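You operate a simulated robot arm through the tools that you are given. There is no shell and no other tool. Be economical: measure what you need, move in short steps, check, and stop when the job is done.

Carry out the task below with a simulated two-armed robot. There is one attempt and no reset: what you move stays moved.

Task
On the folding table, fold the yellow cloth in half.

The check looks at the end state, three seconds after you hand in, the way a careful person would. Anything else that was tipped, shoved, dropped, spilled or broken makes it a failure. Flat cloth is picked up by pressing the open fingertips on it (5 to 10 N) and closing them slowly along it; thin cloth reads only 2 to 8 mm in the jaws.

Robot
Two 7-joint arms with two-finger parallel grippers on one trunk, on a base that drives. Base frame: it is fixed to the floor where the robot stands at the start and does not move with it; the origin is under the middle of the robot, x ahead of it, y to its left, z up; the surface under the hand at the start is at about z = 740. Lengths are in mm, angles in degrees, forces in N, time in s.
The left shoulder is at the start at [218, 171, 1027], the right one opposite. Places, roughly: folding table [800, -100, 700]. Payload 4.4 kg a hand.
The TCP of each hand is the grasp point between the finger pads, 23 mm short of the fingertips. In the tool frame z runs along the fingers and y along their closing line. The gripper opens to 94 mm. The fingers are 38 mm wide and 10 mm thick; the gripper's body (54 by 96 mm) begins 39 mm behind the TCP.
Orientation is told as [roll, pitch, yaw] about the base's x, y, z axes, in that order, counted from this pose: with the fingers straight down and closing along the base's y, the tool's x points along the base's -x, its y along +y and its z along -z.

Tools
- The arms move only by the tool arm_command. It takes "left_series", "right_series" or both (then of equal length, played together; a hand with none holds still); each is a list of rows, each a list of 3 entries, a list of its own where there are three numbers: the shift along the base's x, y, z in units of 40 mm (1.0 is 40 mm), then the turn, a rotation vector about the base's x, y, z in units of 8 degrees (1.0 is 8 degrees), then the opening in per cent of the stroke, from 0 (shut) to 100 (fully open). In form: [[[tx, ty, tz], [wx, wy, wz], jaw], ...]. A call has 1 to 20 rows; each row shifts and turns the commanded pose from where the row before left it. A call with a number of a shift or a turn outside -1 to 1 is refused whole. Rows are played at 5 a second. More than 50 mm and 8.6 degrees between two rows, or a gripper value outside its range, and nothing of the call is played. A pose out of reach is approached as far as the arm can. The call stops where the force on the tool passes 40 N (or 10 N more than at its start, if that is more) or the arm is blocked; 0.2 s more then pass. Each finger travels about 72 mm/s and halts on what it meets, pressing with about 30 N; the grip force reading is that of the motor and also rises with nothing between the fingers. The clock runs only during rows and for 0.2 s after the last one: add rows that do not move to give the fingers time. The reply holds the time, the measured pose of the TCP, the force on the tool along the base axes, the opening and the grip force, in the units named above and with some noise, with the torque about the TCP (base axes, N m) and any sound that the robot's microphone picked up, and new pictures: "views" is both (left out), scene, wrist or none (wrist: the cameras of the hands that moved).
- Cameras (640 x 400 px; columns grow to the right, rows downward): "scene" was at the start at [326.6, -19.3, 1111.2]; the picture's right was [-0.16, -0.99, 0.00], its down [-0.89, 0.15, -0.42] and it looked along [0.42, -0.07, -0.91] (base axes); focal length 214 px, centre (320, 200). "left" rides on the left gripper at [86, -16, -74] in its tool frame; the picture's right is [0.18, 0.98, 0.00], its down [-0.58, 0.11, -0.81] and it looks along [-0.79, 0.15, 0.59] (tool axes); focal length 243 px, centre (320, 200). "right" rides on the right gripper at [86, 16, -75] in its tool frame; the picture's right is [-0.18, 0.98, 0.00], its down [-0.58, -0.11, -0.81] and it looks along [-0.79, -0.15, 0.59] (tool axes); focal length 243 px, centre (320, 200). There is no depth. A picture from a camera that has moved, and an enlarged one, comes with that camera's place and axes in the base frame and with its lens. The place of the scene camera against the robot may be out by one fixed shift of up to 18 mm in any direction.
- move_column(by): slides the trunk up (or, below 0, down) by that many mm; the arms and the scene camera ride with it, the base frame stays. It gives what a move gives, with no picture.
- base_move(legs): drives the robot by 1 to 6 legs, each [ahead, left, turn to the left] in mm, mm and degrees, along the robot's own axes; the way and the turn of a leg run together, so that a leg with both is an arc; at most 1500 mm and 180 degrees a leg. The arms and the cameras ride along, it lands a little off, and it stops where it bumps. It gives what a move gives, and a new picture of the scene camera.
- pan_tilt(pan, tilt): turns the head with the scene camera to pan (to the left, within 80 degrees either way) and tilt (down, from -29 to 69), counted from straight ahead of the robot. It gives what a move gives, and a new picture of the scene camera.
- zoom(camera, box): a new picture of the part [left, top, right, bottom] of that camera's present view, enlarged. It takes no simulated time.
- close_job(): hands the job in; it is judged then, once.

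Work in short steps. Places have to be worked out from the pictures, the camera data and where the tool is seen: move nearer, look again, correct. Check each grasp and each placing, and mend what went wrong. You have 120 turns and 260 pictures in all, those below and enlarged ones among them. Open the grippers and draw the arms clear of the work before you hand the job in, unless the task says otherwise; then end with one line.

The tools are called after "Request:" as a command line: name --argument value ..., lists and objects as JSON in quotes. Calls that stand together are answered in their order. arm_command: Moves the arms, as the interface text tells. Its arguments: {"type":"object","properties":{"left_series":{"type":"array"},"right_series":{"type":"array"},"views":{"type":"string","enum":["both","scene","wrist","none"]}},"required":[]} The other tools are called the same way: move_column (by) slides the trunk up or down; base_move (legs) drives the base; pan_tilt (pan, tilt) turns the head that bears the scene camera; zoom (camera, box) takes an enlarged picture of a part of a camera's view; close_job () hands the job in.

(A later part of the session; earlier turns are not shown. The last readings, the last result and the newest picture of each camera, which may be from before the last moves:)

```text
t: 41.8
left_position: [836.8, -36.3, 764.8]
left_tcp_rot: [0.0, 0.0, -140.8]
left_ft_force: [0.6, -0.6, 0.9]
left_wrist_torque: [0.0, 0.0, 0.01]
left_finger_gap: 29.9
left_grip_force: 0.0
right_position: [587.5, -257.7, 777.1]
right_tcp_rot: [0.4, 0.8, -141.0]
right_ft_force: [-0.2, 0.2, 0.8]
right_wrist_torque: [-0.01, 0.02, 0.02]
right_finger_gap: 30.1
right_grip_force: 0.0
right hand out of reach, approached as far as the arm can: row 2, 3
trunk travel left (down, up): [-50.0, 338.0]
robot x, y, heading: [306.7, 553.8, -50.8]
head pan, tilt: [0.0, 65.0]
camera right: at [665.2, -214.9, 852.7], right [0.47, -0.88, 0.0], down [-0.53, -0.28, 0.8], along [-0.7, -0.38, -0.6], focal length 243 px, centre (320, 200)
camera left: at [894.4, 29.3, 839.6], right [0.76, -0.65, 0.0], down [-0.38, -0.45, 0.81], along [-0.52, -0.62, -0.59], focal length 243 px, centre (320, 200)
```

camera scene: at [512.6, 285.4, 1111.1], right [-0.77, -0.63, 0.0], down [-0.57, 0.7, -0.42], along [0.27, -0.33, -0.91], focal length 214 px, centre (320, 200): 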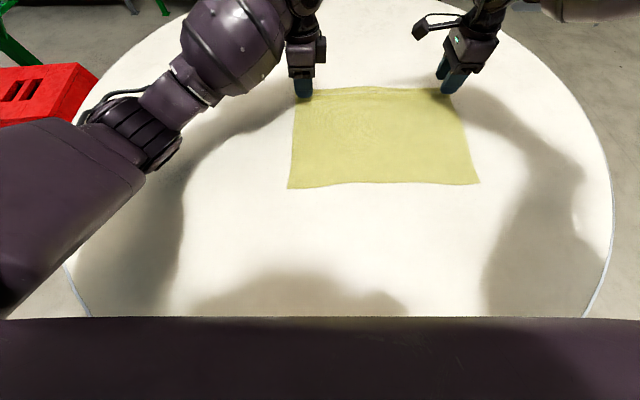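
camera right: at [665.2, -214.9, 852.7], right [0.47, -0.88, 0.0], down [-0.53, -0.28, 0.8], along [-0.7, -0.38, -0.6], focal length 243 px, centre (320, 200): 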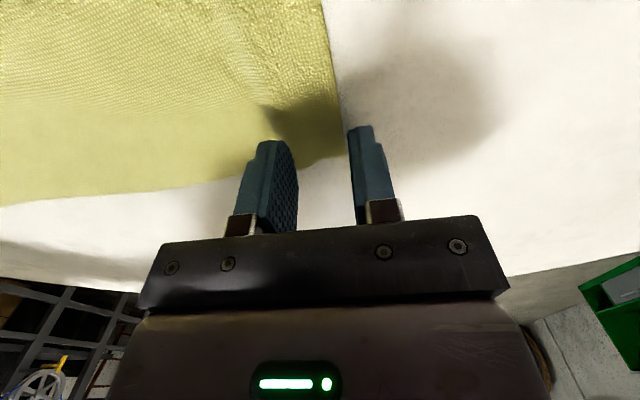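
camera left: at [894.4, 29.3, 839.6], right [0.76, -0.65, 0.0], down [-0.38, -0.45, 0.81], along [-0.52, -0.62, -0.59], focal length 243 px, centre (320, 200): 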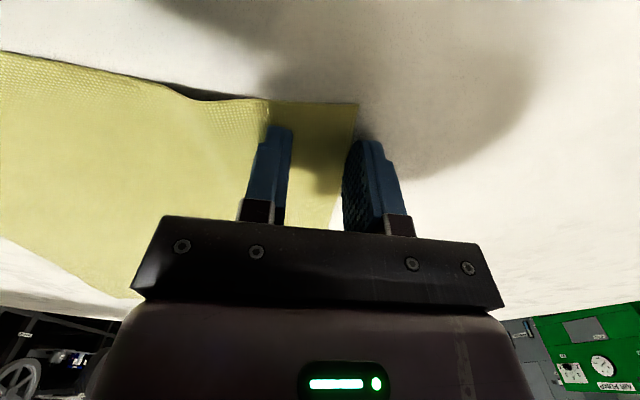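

The right hand is just past its inner reach limit. I'll lift slightly, shift the base 35 left and 5 forward, and move both hands back by the same amount.

Request:
arm_command --left_series '[[[0, 0, 0.6], [0, 0, 0], 32], [[0, 0, 0], [0, 0, 0], 32]]' --right_series '[[[0, 0, 0.3], [0, 0, 0], 32], [[0, 0, 0], [0, 0, 0], 32]]' --views "none"

Request:
base_move --legs '[[5, 35, 0]]'

Request:
arm_command --left_series '[[[-0.757, -0.457, 0], [0, 0, 0], 32], [[0, 0, 0], [0, 0, 0], 32]]' --right_series '[[[-0.757, -0.457, 0], [0, 0, 0], 32], [[0, 0, 0], [0, 0, 0], 32]]' --views "wrist"

```text
t: 42.4
left_position: [837.7, -38.0, 787.6]
left_tcp_rot: [-0.1, 0.0, -140.7]
left_ft_force: [-0.3, 0.8, 0.9]
left_wrist_torque: [-0.01, -0.02, -0.01]
left_finger_gap: 29.9
left_grip_force: 0.0
right_position: [588.8, -257.8, 787.7]
right_tcp_rot: [0.2, 0.8, -141.2]
right_ft_force: [0.3, 0.2, -0.7]
right_wrist_torque: [0.02, -0.02, 0.0]
right_finger_gap: 30.0
right_grip_force: 0.0
trunk travel left (down, up): [-50.0, 338.0]
robot x, y, heading: [307.9, 551.6, -50.7]
head pan, tilt: [0.0, 65.0]
```

```text
t: 43.4
left_position: [867.6, -19.5, 788.9]
left_tcp_rot: [0.0, -0.1, -140.8]
left_ft_force: [0.5, 0.4, 0.2]
left_wrist_torque: [-0.01, 0.01, -0.04]
left_finger_gap: 30.1
left_grip_force: 0.0
right_position: [618.5, -238.4, 788.4]
right_tcp_rot: [0.5, 0.7, -141.0]
right_ft_force: [0.0, -0.2, -0.3]
right_wrist_torque: [0.01, 0.0, 0.0]
right_finger_gap: 30.1
right_grip_force: 0.0
trunk travel left (down, up): [-50.0, 338.0]
robot x, y, heading: [339.9, 574.7, -50.7]
head pan, tilt: [0.0, 65.0]
camera scene: at [542.7, 303.2, 1111.1], right [-0.77, -0.63, 0.0], down [-0.57, 0.7, -0.42], along [0.27, -0.33, -0.91], focal length 214 px, centre (320, 200)
```

scene: 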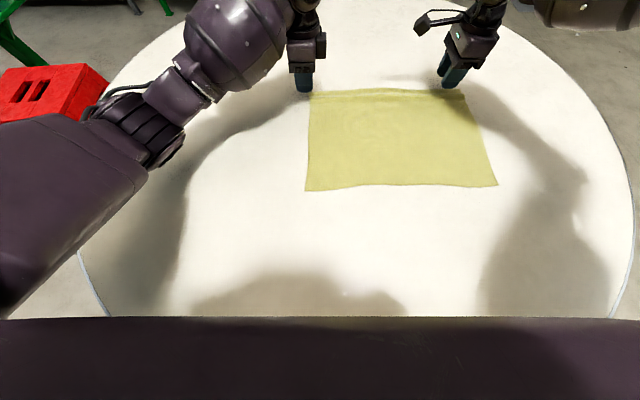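

```text
t: 44.0
left_position: [837.6, -39.8, 787.9]
left_tcp_rot: [0.0, 0.0, -140.8]
left_ft_force: [-0.4, 0.1, -0.4]
left_wrist_torque: [-0.03, -0.03, -0.03]
left_finger_gap: 30.1
left_grip_force: 0.1
right_position: [587.9, -258.0, 788.1]
right_tcp_rot: [0.3, 0.7, -141.1]
right_ft_force: [0.4, 0.3, -0.3]
right_wrist_torque: [-0.03, 0.01, 0.01]
right_finger_gap: 30.1
right_grip_force: 0.1
trunk travel left (down, up): [-50.0, 338.0]
robot x, y, heading: [339.7, 572.2, -50.7]
head pan, tilt: [0.0, 65.0]
camera right: at [664.5, -215.3, 863.9], right [0.47, -0.88, 0.0], down [-0.53, -0.28, 0.8], along [-0.7, -0.38, -0.6], focal length 243 px, centre (320, 200)
camera left: at [894.5, 28.5, 862.6], right [0.76, -0.64, 0.0], down [-0.38, -0.45, 0.81], along [-0.52, -0.62, -0.59], focal length 243 px, centre (320, 200)
```

right: 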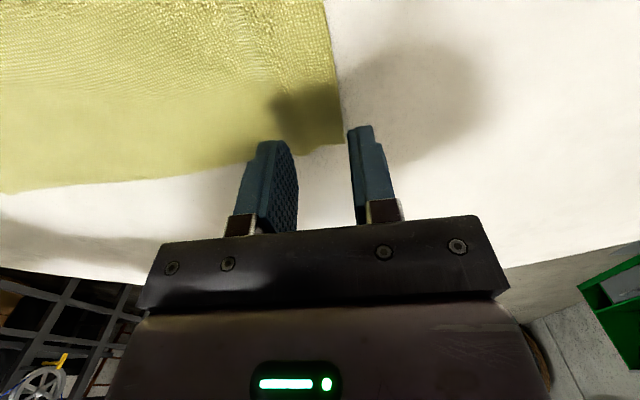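
left: 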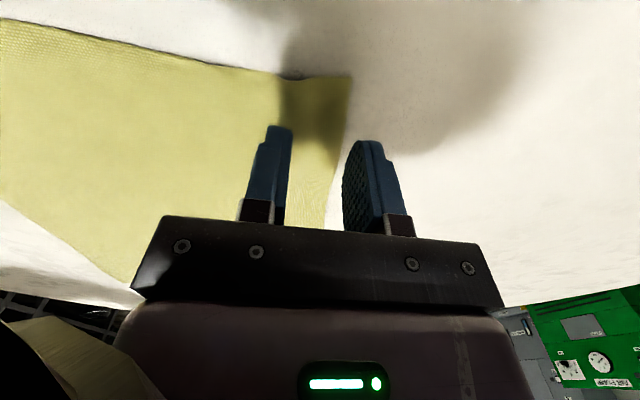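

Both hands sit 10–11 mm inside the far edge. Now I'll lower to contact.

Request:
arm_command --left_series '[[[0, 0, -0.3], [0, 0, 0], 32], [[0, 0, -0.25], [0, 0, 0], 32], [[0, 0, -0.06], [0, 0, 0], 32], [[0, 0, 0], [0, 0, 0], 32]]' --right_series '[[[0, 0, -0.3], [0, 0, 0], 32], [[0, 0, -0.25], [0, 0, 0], 32], [[0, 0, -0.045], [0, 0, 0], 32], [[0, 0, 0], [0, 0, 0], 32]]' --views "none"

```text
t: 45.0
left_position: [836.2, -38.2, 764.9]
left_tcp_rot: [0.0, 0.0, -140.8]
left_ft_force: [-0.2, 0.6, 1.7]
left_wrist_torque: [0.02, 0.02, -0.03]
left_finger_gap: 29.8
left_grip_force: 0.0
right_position: [588.8, -257.4, 766.6]
right_tcp_rot: [0.3, 0.7, -141.3]
right_ft_force: [0.1, 0.0, -0.8]
right_wrist_torque: [0.0, -0.01, 0.02]
right_finger_gap: 30.2
right_grip_force: 0.1
trunk travel left (down, up): [-50.0, 338.0]
robot x, y, heading: [337.3, 572.2, -50.9]
head pan, tilt: [0.0, 65.0]
```

Request:
arm_command --left_series '[[[0, 0, -0.025], [0, 0, 0], 32], [[0, 0, -0.01], [0, 0, 0], 32], [[0, 0, 0], [0, 0, 0], 32]]' --right_series '[[[0, 0, -0.045], [0, 0, 0], 32], [[0, 0, -0.01], [0, 0, 0], 32], [[0, 0, 0], [0, 0, 0], 32]]' --views "none"

```text
t: 45.8
left_position: [838.3, -37.7, 763.2]
left_tcp_rot: [0.2, 0.0, -140.8]
left_ft_force: [1.1, -1.4, 6.4]
left_wrist_torque: [0.02, -0.01, 0.02]
left_finger_gap: 30.0
left_grip_force: 0.1
right_position: [587.3, -257.3, 764.2]
right_tcp_rot: [0.4, 0.8, -141.1]
right_ft_force: [-1.1, -1.3, 4.3]
right_wrist_torque: [0.02, 0.09, -0.01]
right_finger_gap: 30.1
right_grip_force: 0.0
trunk travel left (down, up): [-50.0, 338.0]
robot x, y, heading: [342.4, 572.0, -50.8]
head pan, tilt: [0.0, 65.0]
```

Contact reads 6.4 N left and 4.3 N right. I'll press slightly more and close slowly.

Request:
arm_command --left_series '[[[0, 0, -0.005], [0, 0, 0], 30], [[0, 0, 0], [0, 0, 0], 27], [[0, 0, 0], [0, 0, 0], 24], [[0, 0, 0], [0, 0, 0], 21], [[0, 0, 0], [0, 0, 0], 18], [[0, 0, 0], [0, 0, 0], 15], [[0, 0, 0], [0, 0, 0], 12], [[0, 0, 0], [0, 0, 0], 9], [[0, 0, 0], [0, 0, 0], 6], [[0, 0, 0], [0, 0, 0], 3], [[0, 0, 0], [0, 0, 0], 0], [[0, 0, 0], [0, 0, 0], 0], [[0, 0, 0], [0, 0, 0], 0]]' --right_series '[[[0, 0, -0.01], [0, 0, 0], 30], [[0, 0, 0], [0, 0, 0], 27], [[0, 0, 0], [0, 0, 0], 24], [[0, 0, 0], [0, 0, 0], 21], [[0, 0, 0], [0, 0, 0], 18], [[0, 0, 0], [0, 0, 0], 15], [[0, 0, 0], [0, 0, 0], 12], [[0, 0, 0], [0, 0, 0], 9], [[0, 0, 0], [0, 0, 0], 6], [[0, 0, 0], [0, 0, 0], 3], [[0, 0, 0], [0, 0, 0], 0], [[0, 0, 0], [0, 0, 0], 0], [[0, 0, 0], [0, 0, 0], 0]]'

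```text
t: 48.5
left_position: [836.2, -38.3, 764.2]
left_tcp_rot: [0.1, 0.0, -140.8]
left_ft_force: [-1.4, -0.3, 10.3]
left_wrist_torque: [0.0, -0.01, 0.02]
left_finger_gap: 2.6
left_grip_force: 30.4
right_position: [588.2, -258.1, 764.2]
right_tcp_rot: [0.5, 0.7, -141.1]
right_ft_force: [0.3, 1.0, 8.1]
right_wrist_torque: [0.03, 0.12, -0.01]
right_finger_gap: 2.5
right_grip_force: 29.5
trunk travel left (down, up): [-50.0, 338.0]
robot x, y, heading: [337.0, 570.2, -50.7]
head pan, tilt: [0.0, 65.0]
camera scene: at [541.7, 304.5, 1111.7], right [-0.77, -0.63, 0.0], down [-0.57, 0.7, -0.42], along [0.27, -0.33, -0.91], focal length 214 px, centre (320, 200)
camera right: at [664.5, -215.3, 840.1], right [0.47, -0.88, 0.01], down [-0.53, -0.28, 0.8], along [-0.7, -0.38, -0.6], focal length 243 px, centre (320, 200)
camera left: at [892.4, 29.8, 839.2], right [0.76, -0.65, 0.0], down [-0.38, -0.45, 0.81], along [-0.52, -0.62, -0.59], focal length 243 px, centre (320, 200)
```

scene: 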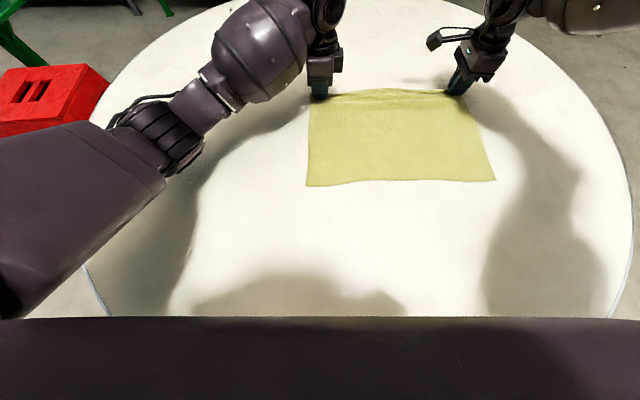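
right: 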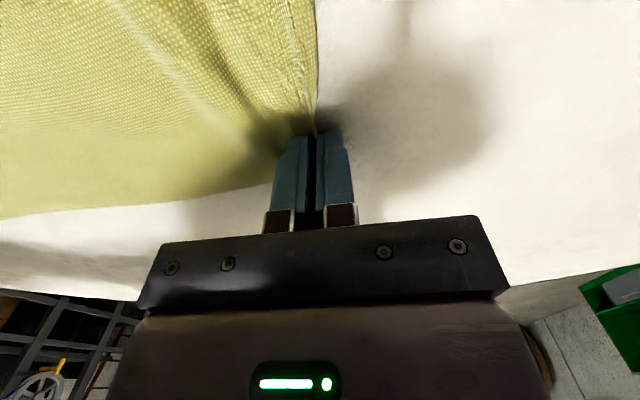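
left: 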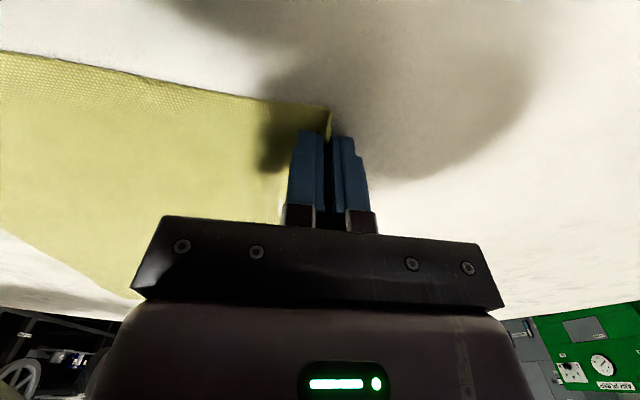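

Both jaws read 2.5 mm, a single layer pinched at the very edge. I'll lift while moving back a little to test the grip.

Request:
arm_command --left_series '[[[-0.1, 0.12, 0.4], [0, 0, 0], 0], [[-0.2, 0.24, 0.5], [0, 0, 0], 0], [[-0.2, 0.24, 0.5], [0, 0, 0], 0], [[0, 0, 0], [0, 0, 0], 0]]' --right_series '[[[-0.1, 0.12, 0.4], [0, 0, 0], 0], [[-0.2, 0.24, 0.5], [0, 0, 0], 0], [[-0.2, 0.24, 0.5], [0, 0, 0], 0], [[0, 0, 0], [0, 0, 0], 0]]'

```text
t: 49.5
left_position: [818.9, -14.5, 818.0]
left_tcp_rot: [-0.1, 0.0, -140.8]
left_ft_force: [0.4, -0.3, 1.1]
left_wrist_torque: [0.01, 0.01, 0.04]
left_finger_gap: 2.6
left_grip_force: 30.4
right_position: [567.4, -235.0, 817.8]
right_tcp_rot: [0.1, 0.7, -141.2]
right_ft_force: [0.5, -0.5, 0.6]
right_wrist_torque: [0.01, 0.0, 0.0]
right_finger_gap: 2.4
right_grip_force: 30.4
trunk travel left (down, up): [-50.0, 338.0]
robot x, y, heading: [339.3, 571.8, -50.7]
head pan, tilt: [0.0, 65.0]
camera scene: at [542.9, 302.5, 1110.6], right [-0.77, -0.63, 0.0], down [-0.57, 0.7, -0.42], along [0.27, -0.33, -0.91], focal length 214 px, centre (320, 200)
camera right: at [644.8, -192.5, 893.7], right [0.47, -0.88, 0.0], down [-0.53, -0.28, 0.8], along [-0.7, -0.38, -0.6], focal length 243 px, centre (320, 200)
camera left: at [873.7, 52.7, 892.8], right [0.76, -0.65, 0.0], down [-0.38, -0.45, 0.81], along [-0.52, -0.62, -0.59], focal length 243 px, centre (320, 200)
```

scene: 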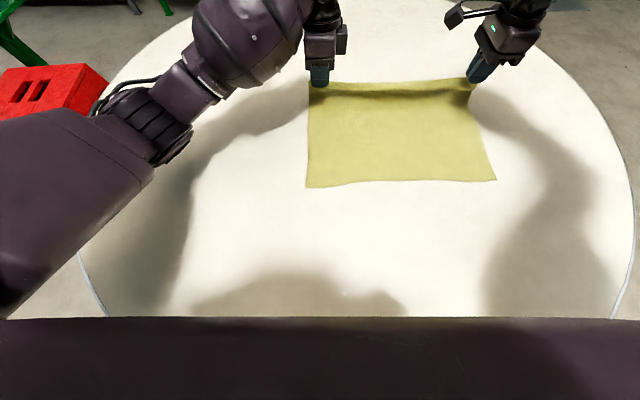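
right: 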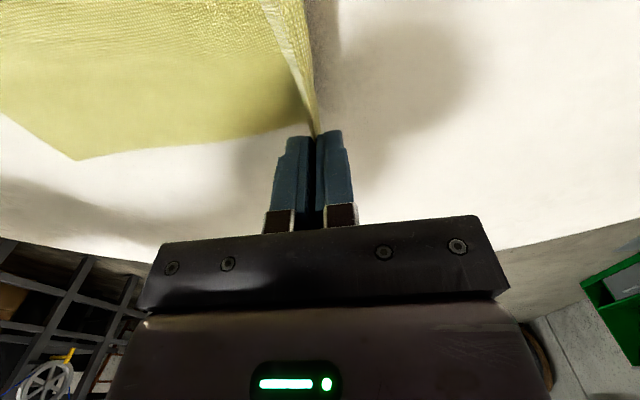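
left: 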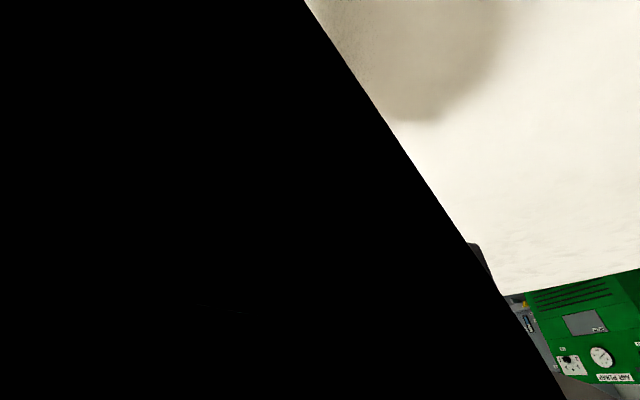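

The edge is held well by both hands. I'll raise it and move back a little, then carry it on by driving the base back 100 mm, which leaves room to tilt the wrists for the placing.

Request:
arm_command --left_series '[[[-0.32, 0.39, 0.5], [0, 0, 0], 0], [[-0.32, 0.39, 0.5], [0, 0, 0], 0], [[0, 0, 0], [0, 0, 0], 0]]' --right_series '[[[-0.32, 0.39, 0.5], [0, 0, 0], 0], [[-0.32, 0.39, 0.5], [0, 0, 0], 0], [[0, 0, 0], [0, 0, 0], 0]]' --views "none"

Request:
base_move --legs '[[-100, 0, 0]]'

```text
t: 50.4
left_position: [792.2, 17.0, 856.6]
left_tcp_rot: [0.0, 0.0, -140.8]
left_ft_force: [-0.5, -0.1, -0.2]
left_wrist_torque: [0.01, 0.0, -0.04]
left_finger_gap: 2.6
left_grip_force: 29.9
right_position: [543.0, -204.3, 857.5]
right_tcp_rot: [0.2, 0.7, -141.2]
right_ft_force: [0.0, 0.1, -0.9]
right_wrist_torque: [0.02, 0.03, 0.03]
right_finger_gap: 2.6
right_grip_force: 29.9
trunk travel left (down, up): [-50.0, 338.0]
robot x, y, heading: [337.9, 575.7, -50.9]
head pan, tilt: [0.0, 65.0]
```

```text
t: 51.5
left_position: [728.1, 92.3, 857.7]
left_tcp_rot: [0.0, 0.1, -140.7]
left_ft_force: [0.1, -0.2, -0.2]
left_wrist_torque: [-0.04, -0.02, -0.01]
left_finger_gap: 2.6
left_grip_force: 30.5
right_position: [478.6, -127.0, 858.7]
right_tcp_rot: [0.4, 0.8, -141.1]
right_ft_force: [0.8, -0.3, 0.1]
right_wrist_torque: [-0.01, 0.0, 0.01]
right_finger_gap: 2.5
right_grip_force: 30.1
trunk travel left (down, up): [-50.0, 338.0]
robot x, y, heading: [277.5, 647.2, -50.5]
head pan, tilt: [0.0, 65.0]
camera scene: at [479.4, 380.0, 1111.2], right [-0.78, -0.63, 0.0], down [-0.57, 0.7, -0.42], along [0.27, -0.33, -0.91], focal length 214 px, centre (320, 200)
```

scene: 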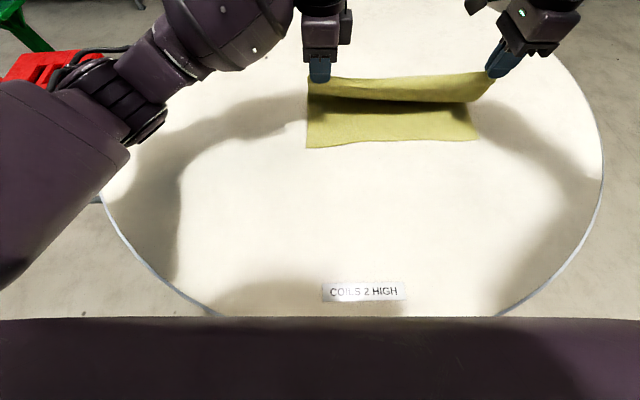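

The fold is forming well. Near corners are at B≈(699,180) and C≈(420,-76). I'll finish the carry, tilting the wrists about 32° and coming down to z≈795.

Request:
arm_command --left_series '[[[-0.26, 0.375, -0.2], [-0.774, -0.633, 0], 0], [[-0.26, 0.375, -0.3], [-0.774, -0.633, 0], 0], [[-0.26, 0.375, -0.5], [-0.774, -0.633, 0], 0], [[-0.26, 0.375, -0.5], [-0.774, -0.633, 0], 0], [[0, 0, 0], [0, 0, 0], 0]]' --right_series '[[[-0.22, 0.345, -0.2], [-0.774, -0.633, 0], 0], [[-0.22, 0.345, -0.3], [-0.774, -0.633, 0], 0], [[-0.22, 0.345, -0.5], [-0.774, -0.633, 0], 0], [[-0.22, 0.345, -0.5], [-0.774, -0.633, 0], 0], [[0, 0, 0], [0, 0, 0], 0]]'

```text
t: 52.7
left_position: [687.2, 151.4, 798.0]
left_tcp_rot: [32.1, 0.0, -140.7]
left_ft_force: [-0.3, -1.0, 0.0]
left_wrist_torque: [0.02, 0.04, -0.01]
left_finger_gap: 2.4
left_grip_force: 29.8
right_position: [444.6, -71.9, 798.7]
right_tcp_rot: [32.4, 1.0, -140.7]
right_ft_force: [0.4, -0.1, 0.6]
right_wrist_torque: [0.06, 0.01, -0.02]
right_finger_gap: 2.3
right_grip_force: 30.0
trunk travel left (down, up): [-50.0, 338.0]
robot x, y, heading: [276.3, 650.9, -50.6]
head pan, tilt: [0.0, 65.0]
camera scene: at [479.5, 379.9, 1111.3], right [-0.78, -0.63, 0.0], down [-0.57, 0.7, -0.42], along [0.27, -0.33, -0.91], focal length 214 px, centre (320, 200)
camera right: at [494.0, 3.6, 872.3], right [0.38, -0.76, 0.52], down [-0.79, 0.03, 0.61], along [-0.48, -0.64, -0.59], focal length 243 px, centre (320, 200)
camera left: at [719.5, 248.3, 852.5], right [0.67, -0.53, 0.52], down [-0.66, -0.11, 0.74], along [-0.34, -0.84, -0.42], focal length 243 px, centre (320, 200)
```

scene: 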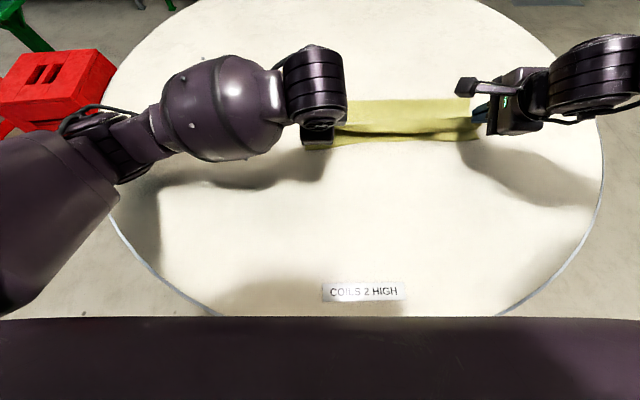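
right: 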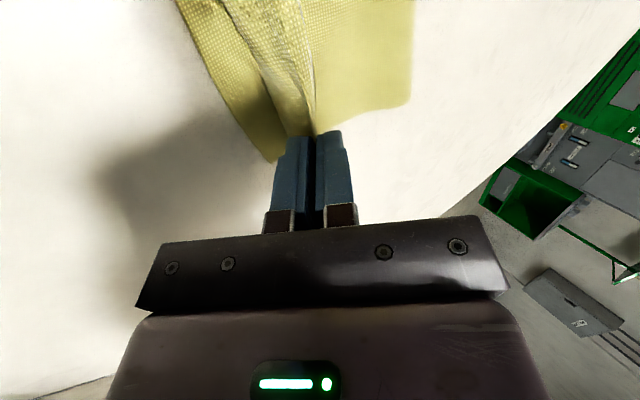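
left: 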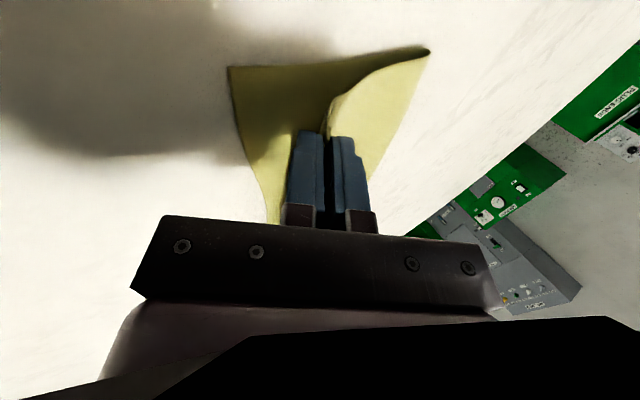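

The wrist cameras put the near corners at (695,183) and (422,-79). Allowing for the tilted fingertips, I'll move back slightly and lower towards the near edge.

Request:
arm_command --left_series '[[[-0.16, 0.17, -0.3], [0, 0, 0], 0], [[-0.16, 0.17, -0.3], [0, 0, 0], 0], [[0, 0, 0], [0, 0, 0], 0]]' --right_series '[[[-0.1, 0.08, -0.3], [0, 0, 0], 0], [[-0.1, 0.08, -0.3], [0, 0, 0], 0], [[0, 0, 0], [0, 0, 0], 0]]'

```text
t: 53.5
left_position: [674.2, 165.1, 774.7]
left_tcp_rot: [32.1, 0.0, -140.9]
left_ft_force: [0.8, -0.2, 0.3]
left_wrist_torque: [0.0, 0.01, 0.0]
left_finger_gap: 2.2
left_grip_force: 30.3
right_position: [435.5, -65.6, 776.3]
right_tcp_rot: [32.5, 1.0, -140.7]
right_ft_force: [-0.3, 1.1, -0.6]
right_wrist_torque: [0.04, 0.01, -0.03]
right_finger_gap: 2.5
right_grip_force: 29.9
trunk travel left (down, up): [-50.0, 338.0]
robot x, y, heading: [276.7, 645.1, -50.9]
head pan, tilt: [0.0, 65.0]
camera scene: at [479.5, 379.6, 1111.3], right [-0.78, -0.63, 0.0], down [-0.57, 0.7, -0.42], along [0.27, -0.33, -0.91], focal length 214 px, centre (320, 200)
camera right: at [485.7, 9.8, 848.3], right [0.38, -0.76, 0.52], down [-0.79, 0.03, 0.61], along [-0.49, -0.64, -0.59], focal length 243 px, centre (320, 200)
camera left: at [706.6, 261.5, 829.0], right [0.67, -0.53, 0.52], down [-0.66, -0.11, 0.74], along [-0.34, -0.84, -0.42], focal length 243 px, centre (320, 200)
```

scene: 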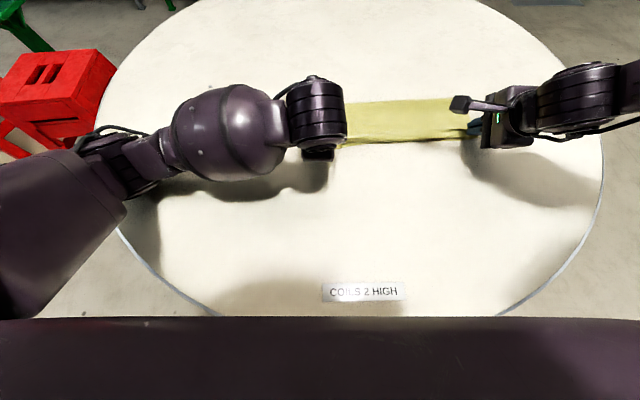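
right: 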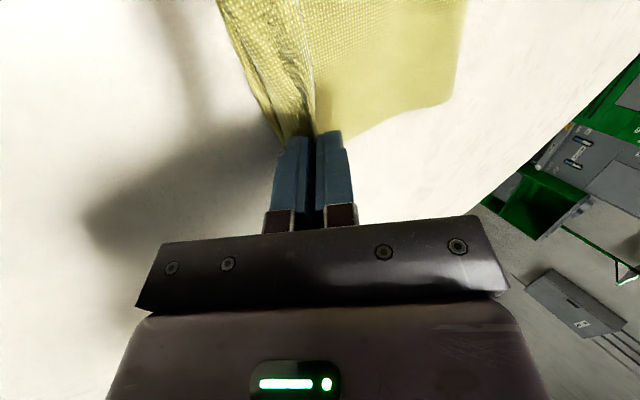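
left: 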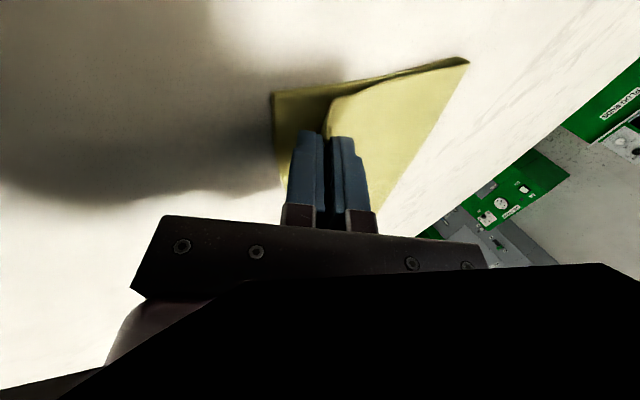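

The top layer lines up just above the near edge. I'll lower the last few millimetres to light contact.

Request:
arm_command --left_series '[[[0, 0, -0.1], [0, 0, 0], 0], [[0, 0, -0.07], [0, 0, 0], 0], [[0, 0, 0], [0, 0, 0], 0]]' --right_series '[[[0, 0, -0.1], [0, 0, 0], 0], [[0, 0, -0.11], [0, 0, 0], 0], [[0, 0, 0], [0, 0, 0], 0]]' --views "wrist"

```text
t: 54.3
left_position: [674.6, 164.0, 775.7]
left_tcp_rot: [32.9, 0.2, -140.7]
left_ft_force: [-0.5, -0.1, 0.3]
left_wrist_torque: [0.04, 0.02, 0.02]
left_finger_gap: 2.4
left_grip_force: 30.3
right_position: [435.1, -65.6, 770.9]
right_tcp_rot: [32.7, 1.1, -140.7]
right_ft_force: [0.2, 0.4, 0.2]
right_wrist_torque: [0.06, 0.03, -0.03]
right_finger_gap: 2.2
right_grip_force: 30.5
trunk travel left (down, up): [-50.0, 338.0]
robot x, y, heading: [276.6, 651.2, -50.7]
head pan, tilt: [0.0, 65.0]
camera right: at [484.4, 9.3, 843.8], right [0.37, -0.76, 0.53], down [-0.79, 0.03, 0.61], along [-0.48, -0.65, -0.59], focal length 243 px, centre (320, 200)
camera left: at [706.8, 260.1, 830.1], right [0.66, -0.52, 0.54], down [-0.67, -0.1, 0.73], along [-0.33, -0.85, -0.42], focal length 243 px, centre (320, 200)
```

right: 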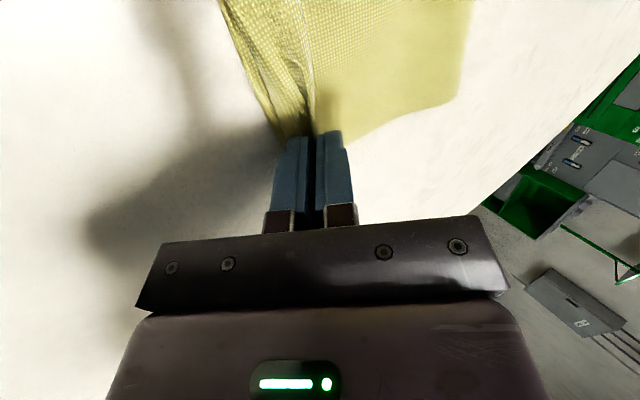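
left: 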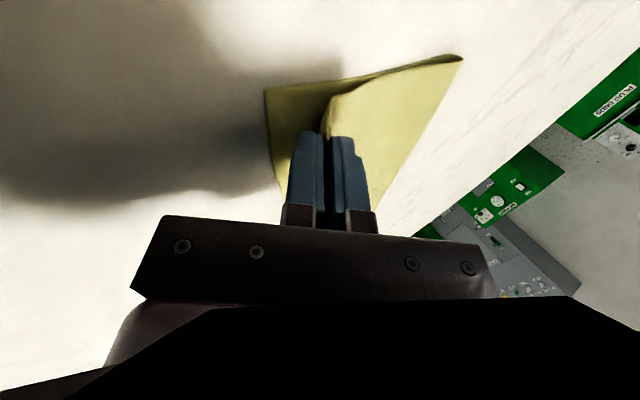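

The left hand didn't go down and the tool shows no force, so an upper link of that arm is probably touching something because of the tilt. I'll take off half the tilt on the left with a slight lift and look.

Request:
arm_command --left_series '[[[0, 0, 0.05], [0.6, 0.5, 0], 0], [[0.05, -0.05, 0], [0.774, 0.633, 0], 0], [[0.04, -0.04, 0], [0.5, 0.4, 0], 0], [[0, 0, 0], [0, 0, 0], 0]]' --views "scene"

```text
t: 55.3
left_position: [688.8, 167.6, 785.7]
left_tcp_rot: [14.9, 0.8, -139.9]
left_ft_force: [-4.7, -3.9, -0.1]
left_wrist_torque: [-0.1, 0.06, -0.06]
left_finger_gap: 2.3
left_grip_force: 30.2
right_position: [433.7, -59.4, 780.1]
right_tcp_rot: [33.4, 0.9, -140.4]
right_ft_force: [4.3, 3.7, 0.1]
right_wrist_torque: [0.12, -0.07, 0.09]
right_finger_gap: 2.1
right_grip_force: 30.2
trunk travel left (down, up): [-50.0, 338.0]
robot x, y, heading: [273.5, 651.3, -50.7]
head pan, tilt: [0.0, 65.0]
camera scene: at [474.0, 389.8, 1117.8], right [-0.77, -0.63, 0.0], down [-0.57, 0.7, -0.43], along [0.27, -0.33, -0.9], focal length 214 px, centre (320, 200)
```

scene: 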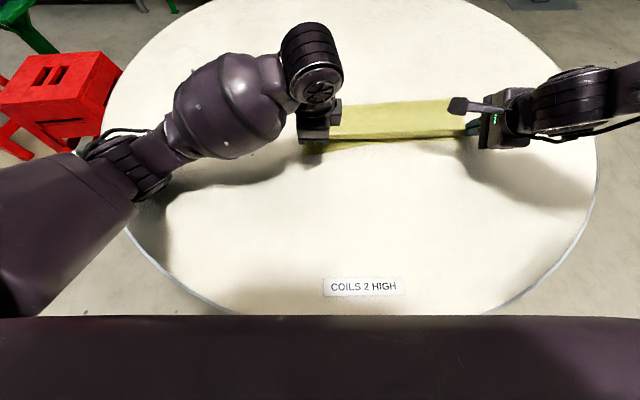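

The scene camera has tilted: the left elbow or forearm must be pressing on the table and rocking me. I'll lift both hands right away to unload it.

Request:
arm_command --left_series '[[[0, 0, 0.5], [0, 0, 0], 0], [[0, 0, 0.5], [0, 0, 0], 0], [[0, 0, 0.2], [0, 0, 0], 0]]' --right_series '[[[0, 0, 0.5], [0, 0, 0], 0], [[0, 0, 0.5], [0, 0, 0], 0], [[0, 0, 0.2], [0, 0, 0], 0]]' --views "scene"

```text
t: 56.1
left_position: [676.6, 162.9, 814.6]
left_tcp_rot: [12.2, 0.0, -141.0]
left_ft_force: [-0.1, 0.1, 0.5]
left_wrist_torque: [-0.02, 0.02, -0.02]
left_finger_gap: 2.5
left_grip_force: 30.3
right_position: [434.6, -66.2, 811.7]
right_tcp_rot: [32.1, 0.7, -140.8]
right_ft_force: [1.0, 0.5, -0.1]
right_wrist_torque: [0.02, -0.03, 0.02]
right_finger_gap: 2.1
right_grip_force: 29.6
trunk travel left (down, up): [-50.0, 338.0]
robot x, y, heading: [275.7, 649.8, -50.8]
head pan, tilt: [0.0, 65.0]
camera scene: at [479.5, 377.9, 1109.8], right [-0.78, -0.63, 0.0], down [-0.57, 0.7, -0.42], along [0.27, -0.33, -0.91], focal length 214 px, centre (320, 200)
```

scene: 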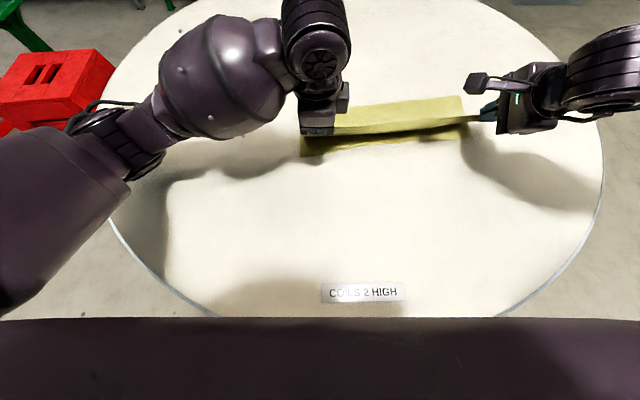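

The robot is level again. Raising the trunk should keep the elbow off the table. I'll move the hands forward 60 mm for slack, reduce the right tilt to match the left, and then raise the trunk in steps.

Request:
arm_command --left_series '[[[0.32, -0.39, 0], [0, 0, 0], 0], [[0.32, -0.39, 0], [0, 0, 0], 0], [[0.32, -0.39, 0], [0, 0, 0], 0], [[0, 0, 0], [0, 0, 0], 0]]' --right_series '[[[0.32, -0.39, 0], [0.64, 0.53, 0], 0], [[0.32, -0.39, 0], [0.64, 0.53, 0], 0], [[0.32, -0.39, 0], [0.64, 0.53, 0], 0], [[0, 0, 0], [0, 0, 0], 0]]' --views "none"

Request:
move_column --by 45

Request:
arm_command --left_series '[[[0, 0, -0.5], [0, 0, 0], 0], [[0, 0, -0.5], [0, 0, 0], 0], [[0, 0, 0], [0, 0, 0], 0]]' --right_series '[[[0, 0, -0.5], [0, 0, 0], 0], [[0, 0, -0.5], [0, 0, 0], 0], [[0, 0, 0], [0, 0, 0], 0]]' --views "scene"

```text
t: 57.1
left_position: [714.7, 116.2, 817.0]
left_tcp_rot: [12.6, 0.1, -140.8]
left_ft_force: [-0.3, -0.4, -0.1]
left_wrist_torque: [-0.03, 0.01, -0.01]
left_finger_gap: 2.5
left_grip_force: 29.6
right_position: [474.8, -111.7, 814.9]
right_tcp_rot: [12.4, 0.7, -141.0]
right_ft_force: [0.8, -0.8, -0.4]
right_wrist_torque: [-0.01, 0.01, -0.01]
right_finger_gap: 2.3
right_grip_force: 30.0
trunk travel left (down, up): [-50.0, 338.0]
robot x, y, heading: [277.0, 648.1, -50.9]
head pan, tilt: [0.0, 65.0]
```

```text
t: 58.0
left_position: [717.3, 116.5, 858.9]
left_tcp_rot: [12.4, 0.0, -140.8]
left_ft_force: [-0.2, 1.2, -1.3]
left_wrist_torque: [-0.03, 0.0, 0.02]
left_finger_gap: 2.6
left_grip_force: 30.2
right_position: [474.0, -112.0, 857.4]
right_tcp_rot: [12.1, 0.7, -141.0]
right_ft_force: [1.0, 0.6, 0.4]
right_wrist_torque: [-0.03, -0.01, 0.01]
right_finger_gap: 2.2
right_grip_force: 30.4
trunk travel left (down, up): [-95.0, 293.0]
robot x, y, heading: [274.7, 649.3, -50.8]
head pan, tilt: [0.0, 65.0]
```

```text
t: 58.8
left_position: [715.9, 117.5, 823.3]
left_tcp_rot: [12.7, 0.0, -140.9]
left_ft_force: [-0.1, 0.1, 0.0]
left_wrist_torque: [-0.01, -0.02, -0.03]
left_finger_gap: 2.3
left_grip_force: 29.7
right_position: [475.6, -111.9, 821.1]
right_tcp_rot: [12.5, 0.7, -141.0]
right_ft_force: [0.2, 0.1, 0.4]
right_wrist_torque: [-0.04, 0.0, 0.01]
right_finger_gap: 2.2
right_grip_force: 29.7
trunk travel left (down, up): [-95.0, 293.0]
robot x, y, heading: [275.4, 647.0, -50.7]
head pan, tilt: [0.0, 65.0]
camera scene: at [453.9, 411.2, 1168.4], right [-0.78, -0.63, 0.0], down [-0.57, 0.7, -0.42], along [0.27, -0.33, -0.91], focal length 214 px, centre (320, 200)
```

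scene: 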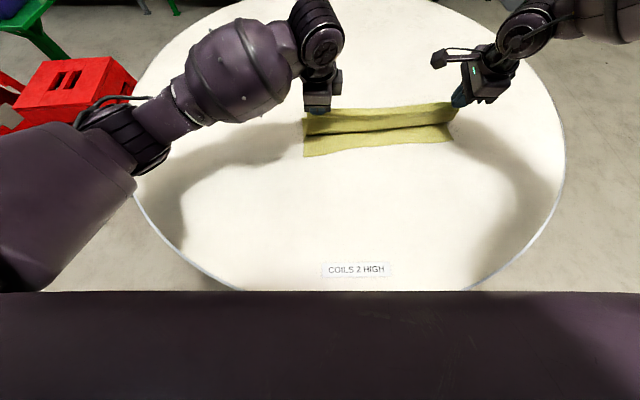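

The hands kept the cloth. I'll do one more raise and lower.

Request:
move_column --by 45

Request:
arm_command --left_series '[[[0, 0, -0.5], [0, 0, 0], 0], [[0, 0, -0.5], [0, 0, 0], 0], [[0, 0, 0], [0, 0, 0], 0]]' --right_series '[[[0, 0, -0.5], [0, 0, 0], 0], [[0, 0, -0.5], [0, 0, 0], 0], [[0, 0, 0], [0, 0, 0], 0]]' --views "both"

```text
t: 59.7
left_position: [716.2, 115.1, 863.8]
left_tcp_rot: [12.3, 0.0, -140.9]
left_ft_force: [-0.8, 0.2, 0.7]
left_wrist_torque: [-0.02, -0.04, -0.02]
left_finger_gap: 2.8
left_grip_force: 29.6
right_position: [474.6, -111.7, 860.7]
right_tcp_rot: [12.1, 0.7, -141.0]
right_ft_force: [0.7, 0.3, -0.5]
right_wrist_torque: [0.01, -0.03, 0.0]
right_finger_gap: 2.5
right_grip_force: 30.1
trunk travel left (down, up): [-140.0, 248.0]
robot x, y, heading: [276.1, 650.6, -50.9]
head pan, tilt: [0.0, 65.0]
```

```text
t: 60.5
left_position: [715.8, 117.7, 828.1]
left_tcp_rot: [12.7, 0.0, -140.8]
left_ft_force: [-2.7, -2.8, 0.4]
left_wrist_torque: [-0.08, 0.0, -0.01]
left_finger_gap: 2.8
left_grip_force: 29.7
right_position: [463.2, -108.2, 833.7]
right_tcp_rot: [12.5, 0.8, -141.0]
right_ft_force: [1.6, 2.1, -0.7]
right_wrist_torque: [-0.02, -0.05, 0.03]
right_finger_gap: 2.0
right_grip_force: 30.1
right hand out of reach, approached as far as the arm can: row 1, 2
trunk travel left (down, up): [-140.0, 248.0]
robot x, y, heading: [274.0, 647.7, -51.0]
head pan, tilt: [0.0, 65.0]
camera scene: at [425.1, 446.5, 1223.9], right [-0.78, -0.63, 0.0], down [-0.57, 0.7, -0.42], along [0.27, -0.33, -0.91], focal length 214 px, centre (320, 200)
camera right: at [529.3, -52.9, 911.0], right [0.46, -0.86, 0.21], down [-0.64, -0.15, 0.76], along [-0.62, -0.48, -0.62], focal length 243 px, centre (320, 200)
camera left: at [761.0, 196.4, 897.0], right [0.75, -0.63, 0.22], down [-0.5, -0.31, 0.81], along [-0.44, -0.71, -0.54], focal length 243 px, centre (320, 200)
```

scene: 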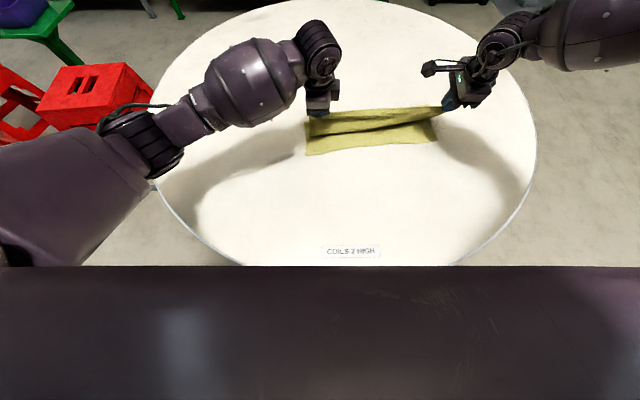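
right: 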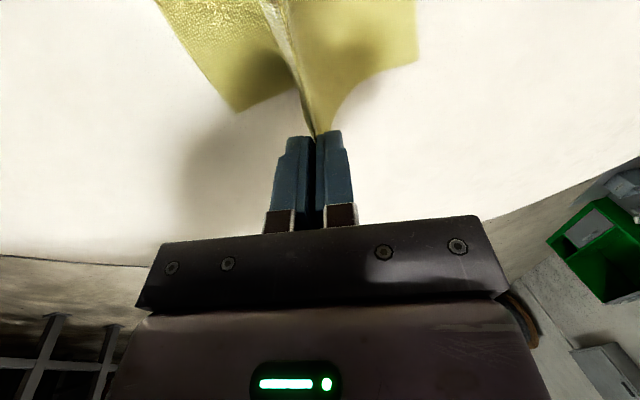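
left: 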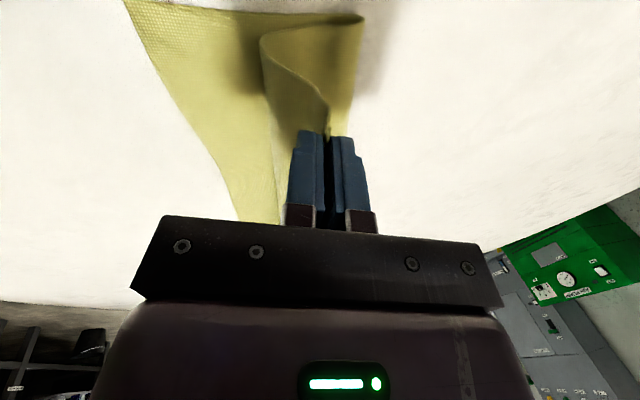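

Raising the trunk also takes the shoulders back, so the right arm fell short. I'll re-align the right hand, move both hands back 50 mm, and drive the base forward 80.

Request:
arm_command --left_series '[[[-0.4, 0.48, 0], [0, 0, 0], 0], [[-0.4, 0.48, 0], [0, 0, 0], 0], [[0, 0, 0], [0, 0, 0], 0]]' --right_series '[[[-0.35, 0.54, -0.07], [0, 0, 0], 0], [[-0.35, 0.54, -0.07], [0, 0, 0], 0], [[0, 0, 0], [0, 0, 0], 0]]' --views "none"

Request:
base_move --legs '[[80, 0, 0]]'

```text
t: 61.3
left_position: [683.3, 156.2, 827.1]
left_tcp_rot: [12.6, 0.0, -140.9]
left_ft_force: [-0.3, -0.4, -0.4]
left_wrist_torque: [-0.03, -0.02, -0.01]
left_finger_gap: 2.6
left_grip_force: 30.0
right_position: [434.8, -62.6, 826.9]
right_tcp_rot: [12.4, 0.6, -141.0]
right_ft_force: [0.2, 0.1, 0.7]
right_wrist_torque: [0.03, -0.03, 0.03]
right_finger_gap: 2.3
right_grip_force: 30.0
trunk travel left (down, up): [-140.0, 248.0]
robot x, y, heading: [278.4, 647.9, -50.8]
head pan, tilt: [0.0, 65.0]
```

```text
t: 62.3
left_position: [734.1, 94.1, 826.5]
left_tcp_rot: [12.7, -0.1, -140.8]
left_ft_force: [-0.2, 0.9, 0.1]
left_wrist_torque: [0.01, 0.0, 0.03]
left_finger_gap: 2.6
left_grip_force: 30.1
right_position: [485.7, -126.3, 829.4]
right_tcp_rot: [12.4, 0.7, -141.1]
right_ft_force: [0.2, -0.3, 0.2]
right_wrist_torque: [-0.02, 0.0, 0.01]
right_finger_gap: 2.1
right_grip_force: 30.2
trunk travel left (down, up): [-140.0, 248.0]
robot x, y, heading: [326.7, 584.6, -50.9]
head pan, tilt: [0.0, 65.0]
camera scene: at [476.2, 383.8, 1223.7], right [-0.78, -0.63, 0.0], down [-0.57, 0.7, -0.42], along [0.27, -0.33, -0.91], focal length 214 px, centre (320, 200)
```

scene: 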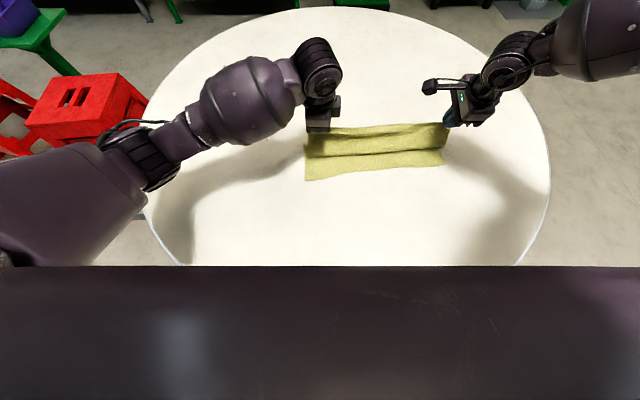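

I have room again. Now I'll bring the edge back over the near edge at low height and check with the wrist cameras.

Request:
arm_command --left_series '[[[-0.43, 0.53, -0.1], [0, 0, 0], 0], [[-0.43, 0.53, -0.3], [0, 0, 0], 0], [[-0.43, 0.53, -0.4], [0, 0, 0], 0], [[0, 0, 0], [0, 0, 0], 0]]' --right_series '[[[-0.43, 0.53, -0.1], [0, 0, 0], 0], [[-0.43, 0.53, -0.3], [0, 0, 0], 0], [[-0.43, 0.53, -0.4], [0, 0, 0], 0], [[0, 0, 0], [0, 0, 0], 0]]'

```text
t: 63.3
left_position: [683.0, 155.3, 792.7]
left_tcp_rot: [12.6, 0.0, -140.7]
left_ft_force: [0.5, 0.3, -0.3]
left_wrist_torque: [-0.02, -0.04, 0.02]
left_finger_gap: 2.6
left_grip_force: 30.6
right_position: [434.1, -61.3, 797.8]
right_tcp_rot: [12.3, 0.7, -141.0]
right_ft_force: [-0.3, 0.2, 0.6]
right_wrist_torque: [-0.05, 0.0, 0.02]
right_finger_gap: 2.1
right_grip_force: 30.1
trunk travel left (down, up): [-140.0, 248.0]
robot x, y, heading: [327.3, 585.1, -50.8]
head pan, tilt: [0.0, 65.0]
camera scene: at [475.8, 384.5, 1223.8], right [-0.78, -0.63, 0.0], down [-0.57, 0.7, -0.42], along [0.27, -0.33, -0.91], focal length 214 px, centre (320, 200)
camera right: at [501.2, -7.0, 875.0], right [0.46, -0.86, 0.21], down [-0.64, -0.15, 0.76], along [-0.62, -0.48, -0.62], focal length 243 px, centre (320, 200)
camera left: at [729.0, 235.9, 862.6], right [0.75, -0.63, 0.22], down [-0.5, -0.31, 0.81], along [-0.44, -0.71, -0.54], focal length 243 px, centre (320, 200)
```

scene: 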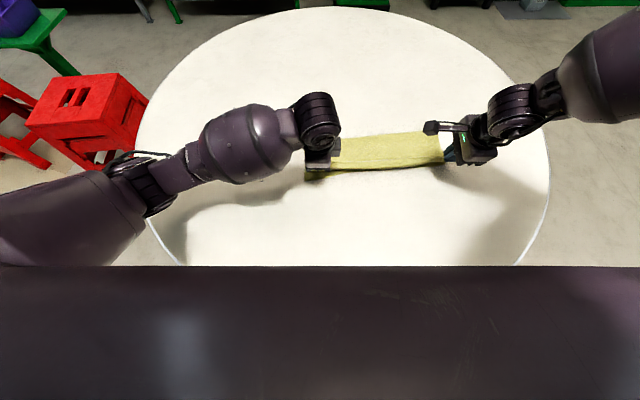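
right: 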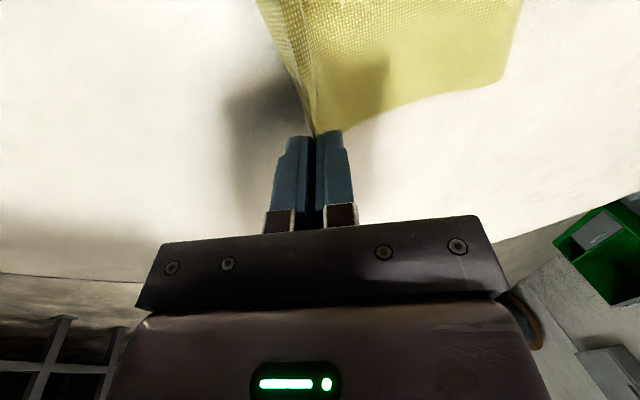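
left: 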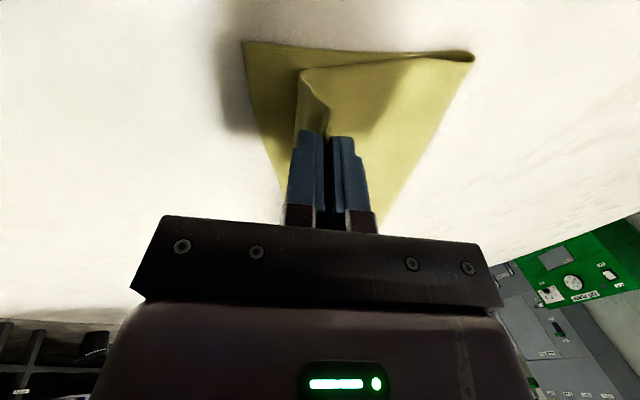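

The lower layer has turned about 6°: the near corners are now at B≈(691,202) and C≈(435,-77). I'll move and turn the hands to match while still above the cloth, then look again.

Request:
arm_command --left_series '[[[-0.07, 0.28, 0], [0, 0, 0.4], 0], [[-0.08, 0.27, 0], [0, 0, 0.4], 0], [[0, 0, 0], [0, 0, 0], 0]]' --right_series '[[[0.24, -0.08, 0], [0, 0, 0.4], 0], [[0.24, -0.07, 0], [0, 0, 0.4], 0], [[0, 0, 0], [0, 0, 0], 0]]'

```text
t: 64.1
left_position: [676.3, 177.7, 794.3]
left_tcp_rot: [12.6, 0.0, -134.4]
left_ft_force: [0.3, 0.0, 0.1]
left_wrist_torque: [-0.02, -0.04, -0.02]
left_finger_gap: 2.8
left_grip_force: 29.8
right_position: [455.3, -68.6, 796.6]
right_tcp_rot: [12.5, 0.7, -134.5]
right_ft_force: [-0.3, -0.5, 0.1]
right_wrist_torque: [0.02, 0.01, -0.04]
right_finger_gap: 1.9
right_grip_force: 30.0
trunk travel left (down, up): [-140.0, 248.0]
robot x, y, heading: [325.0, 588.5, -50.8]
head pan, tilt: [0.0, 65.0]
camera scene: at [475.7, 384.4, 1223.8], right [-0.78, -0.63, 0.0], down [-0.57, 0.7, -0.42], along [0.27, -0.33, -0.91], focal length 214 px, centre (320, 200)
camera right: at [514.4, -6.6, 874.3], right [0.55, -0.81, 0.21], down [-0.61, -0.22, 0.76], along [-0.56, -0.55, -0.62], focal length 243 px, centre (320, 200)
camera left: at [713.2, 263.0, 862.8], right [0.81, -0.54, 0.21], down [-0.46, -0.37, 0.81], along [-0.36, -0.76, -0.54], focal length 243 px, centre (320, 200)
```

scene: 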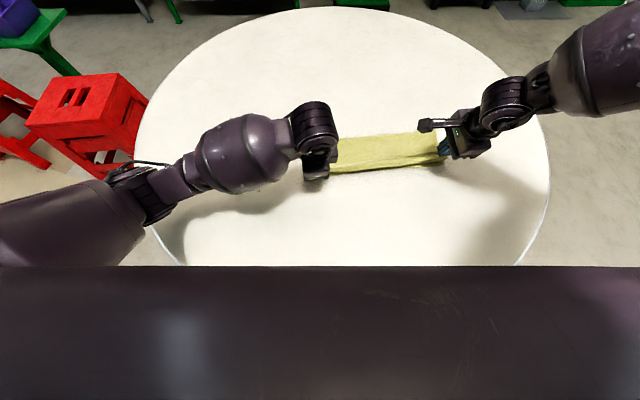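
right: 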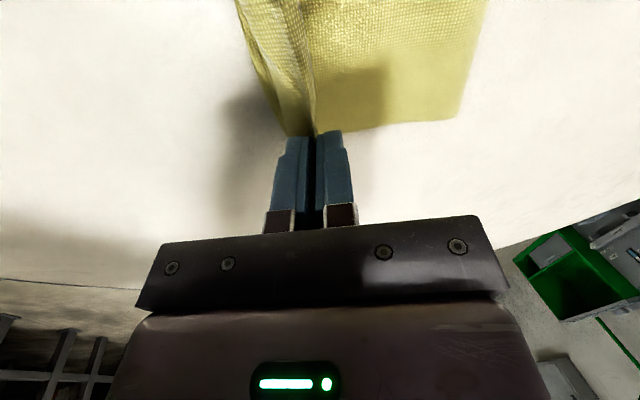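
left: 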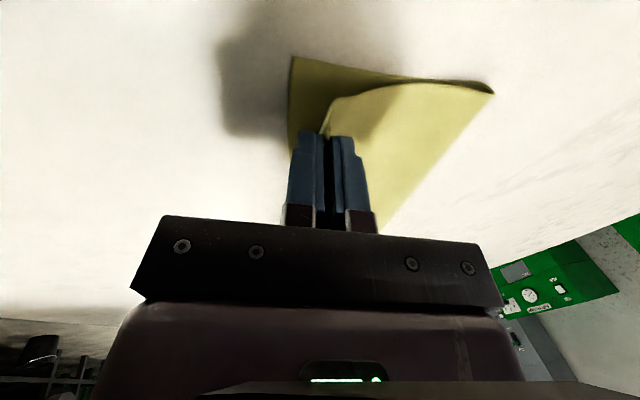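

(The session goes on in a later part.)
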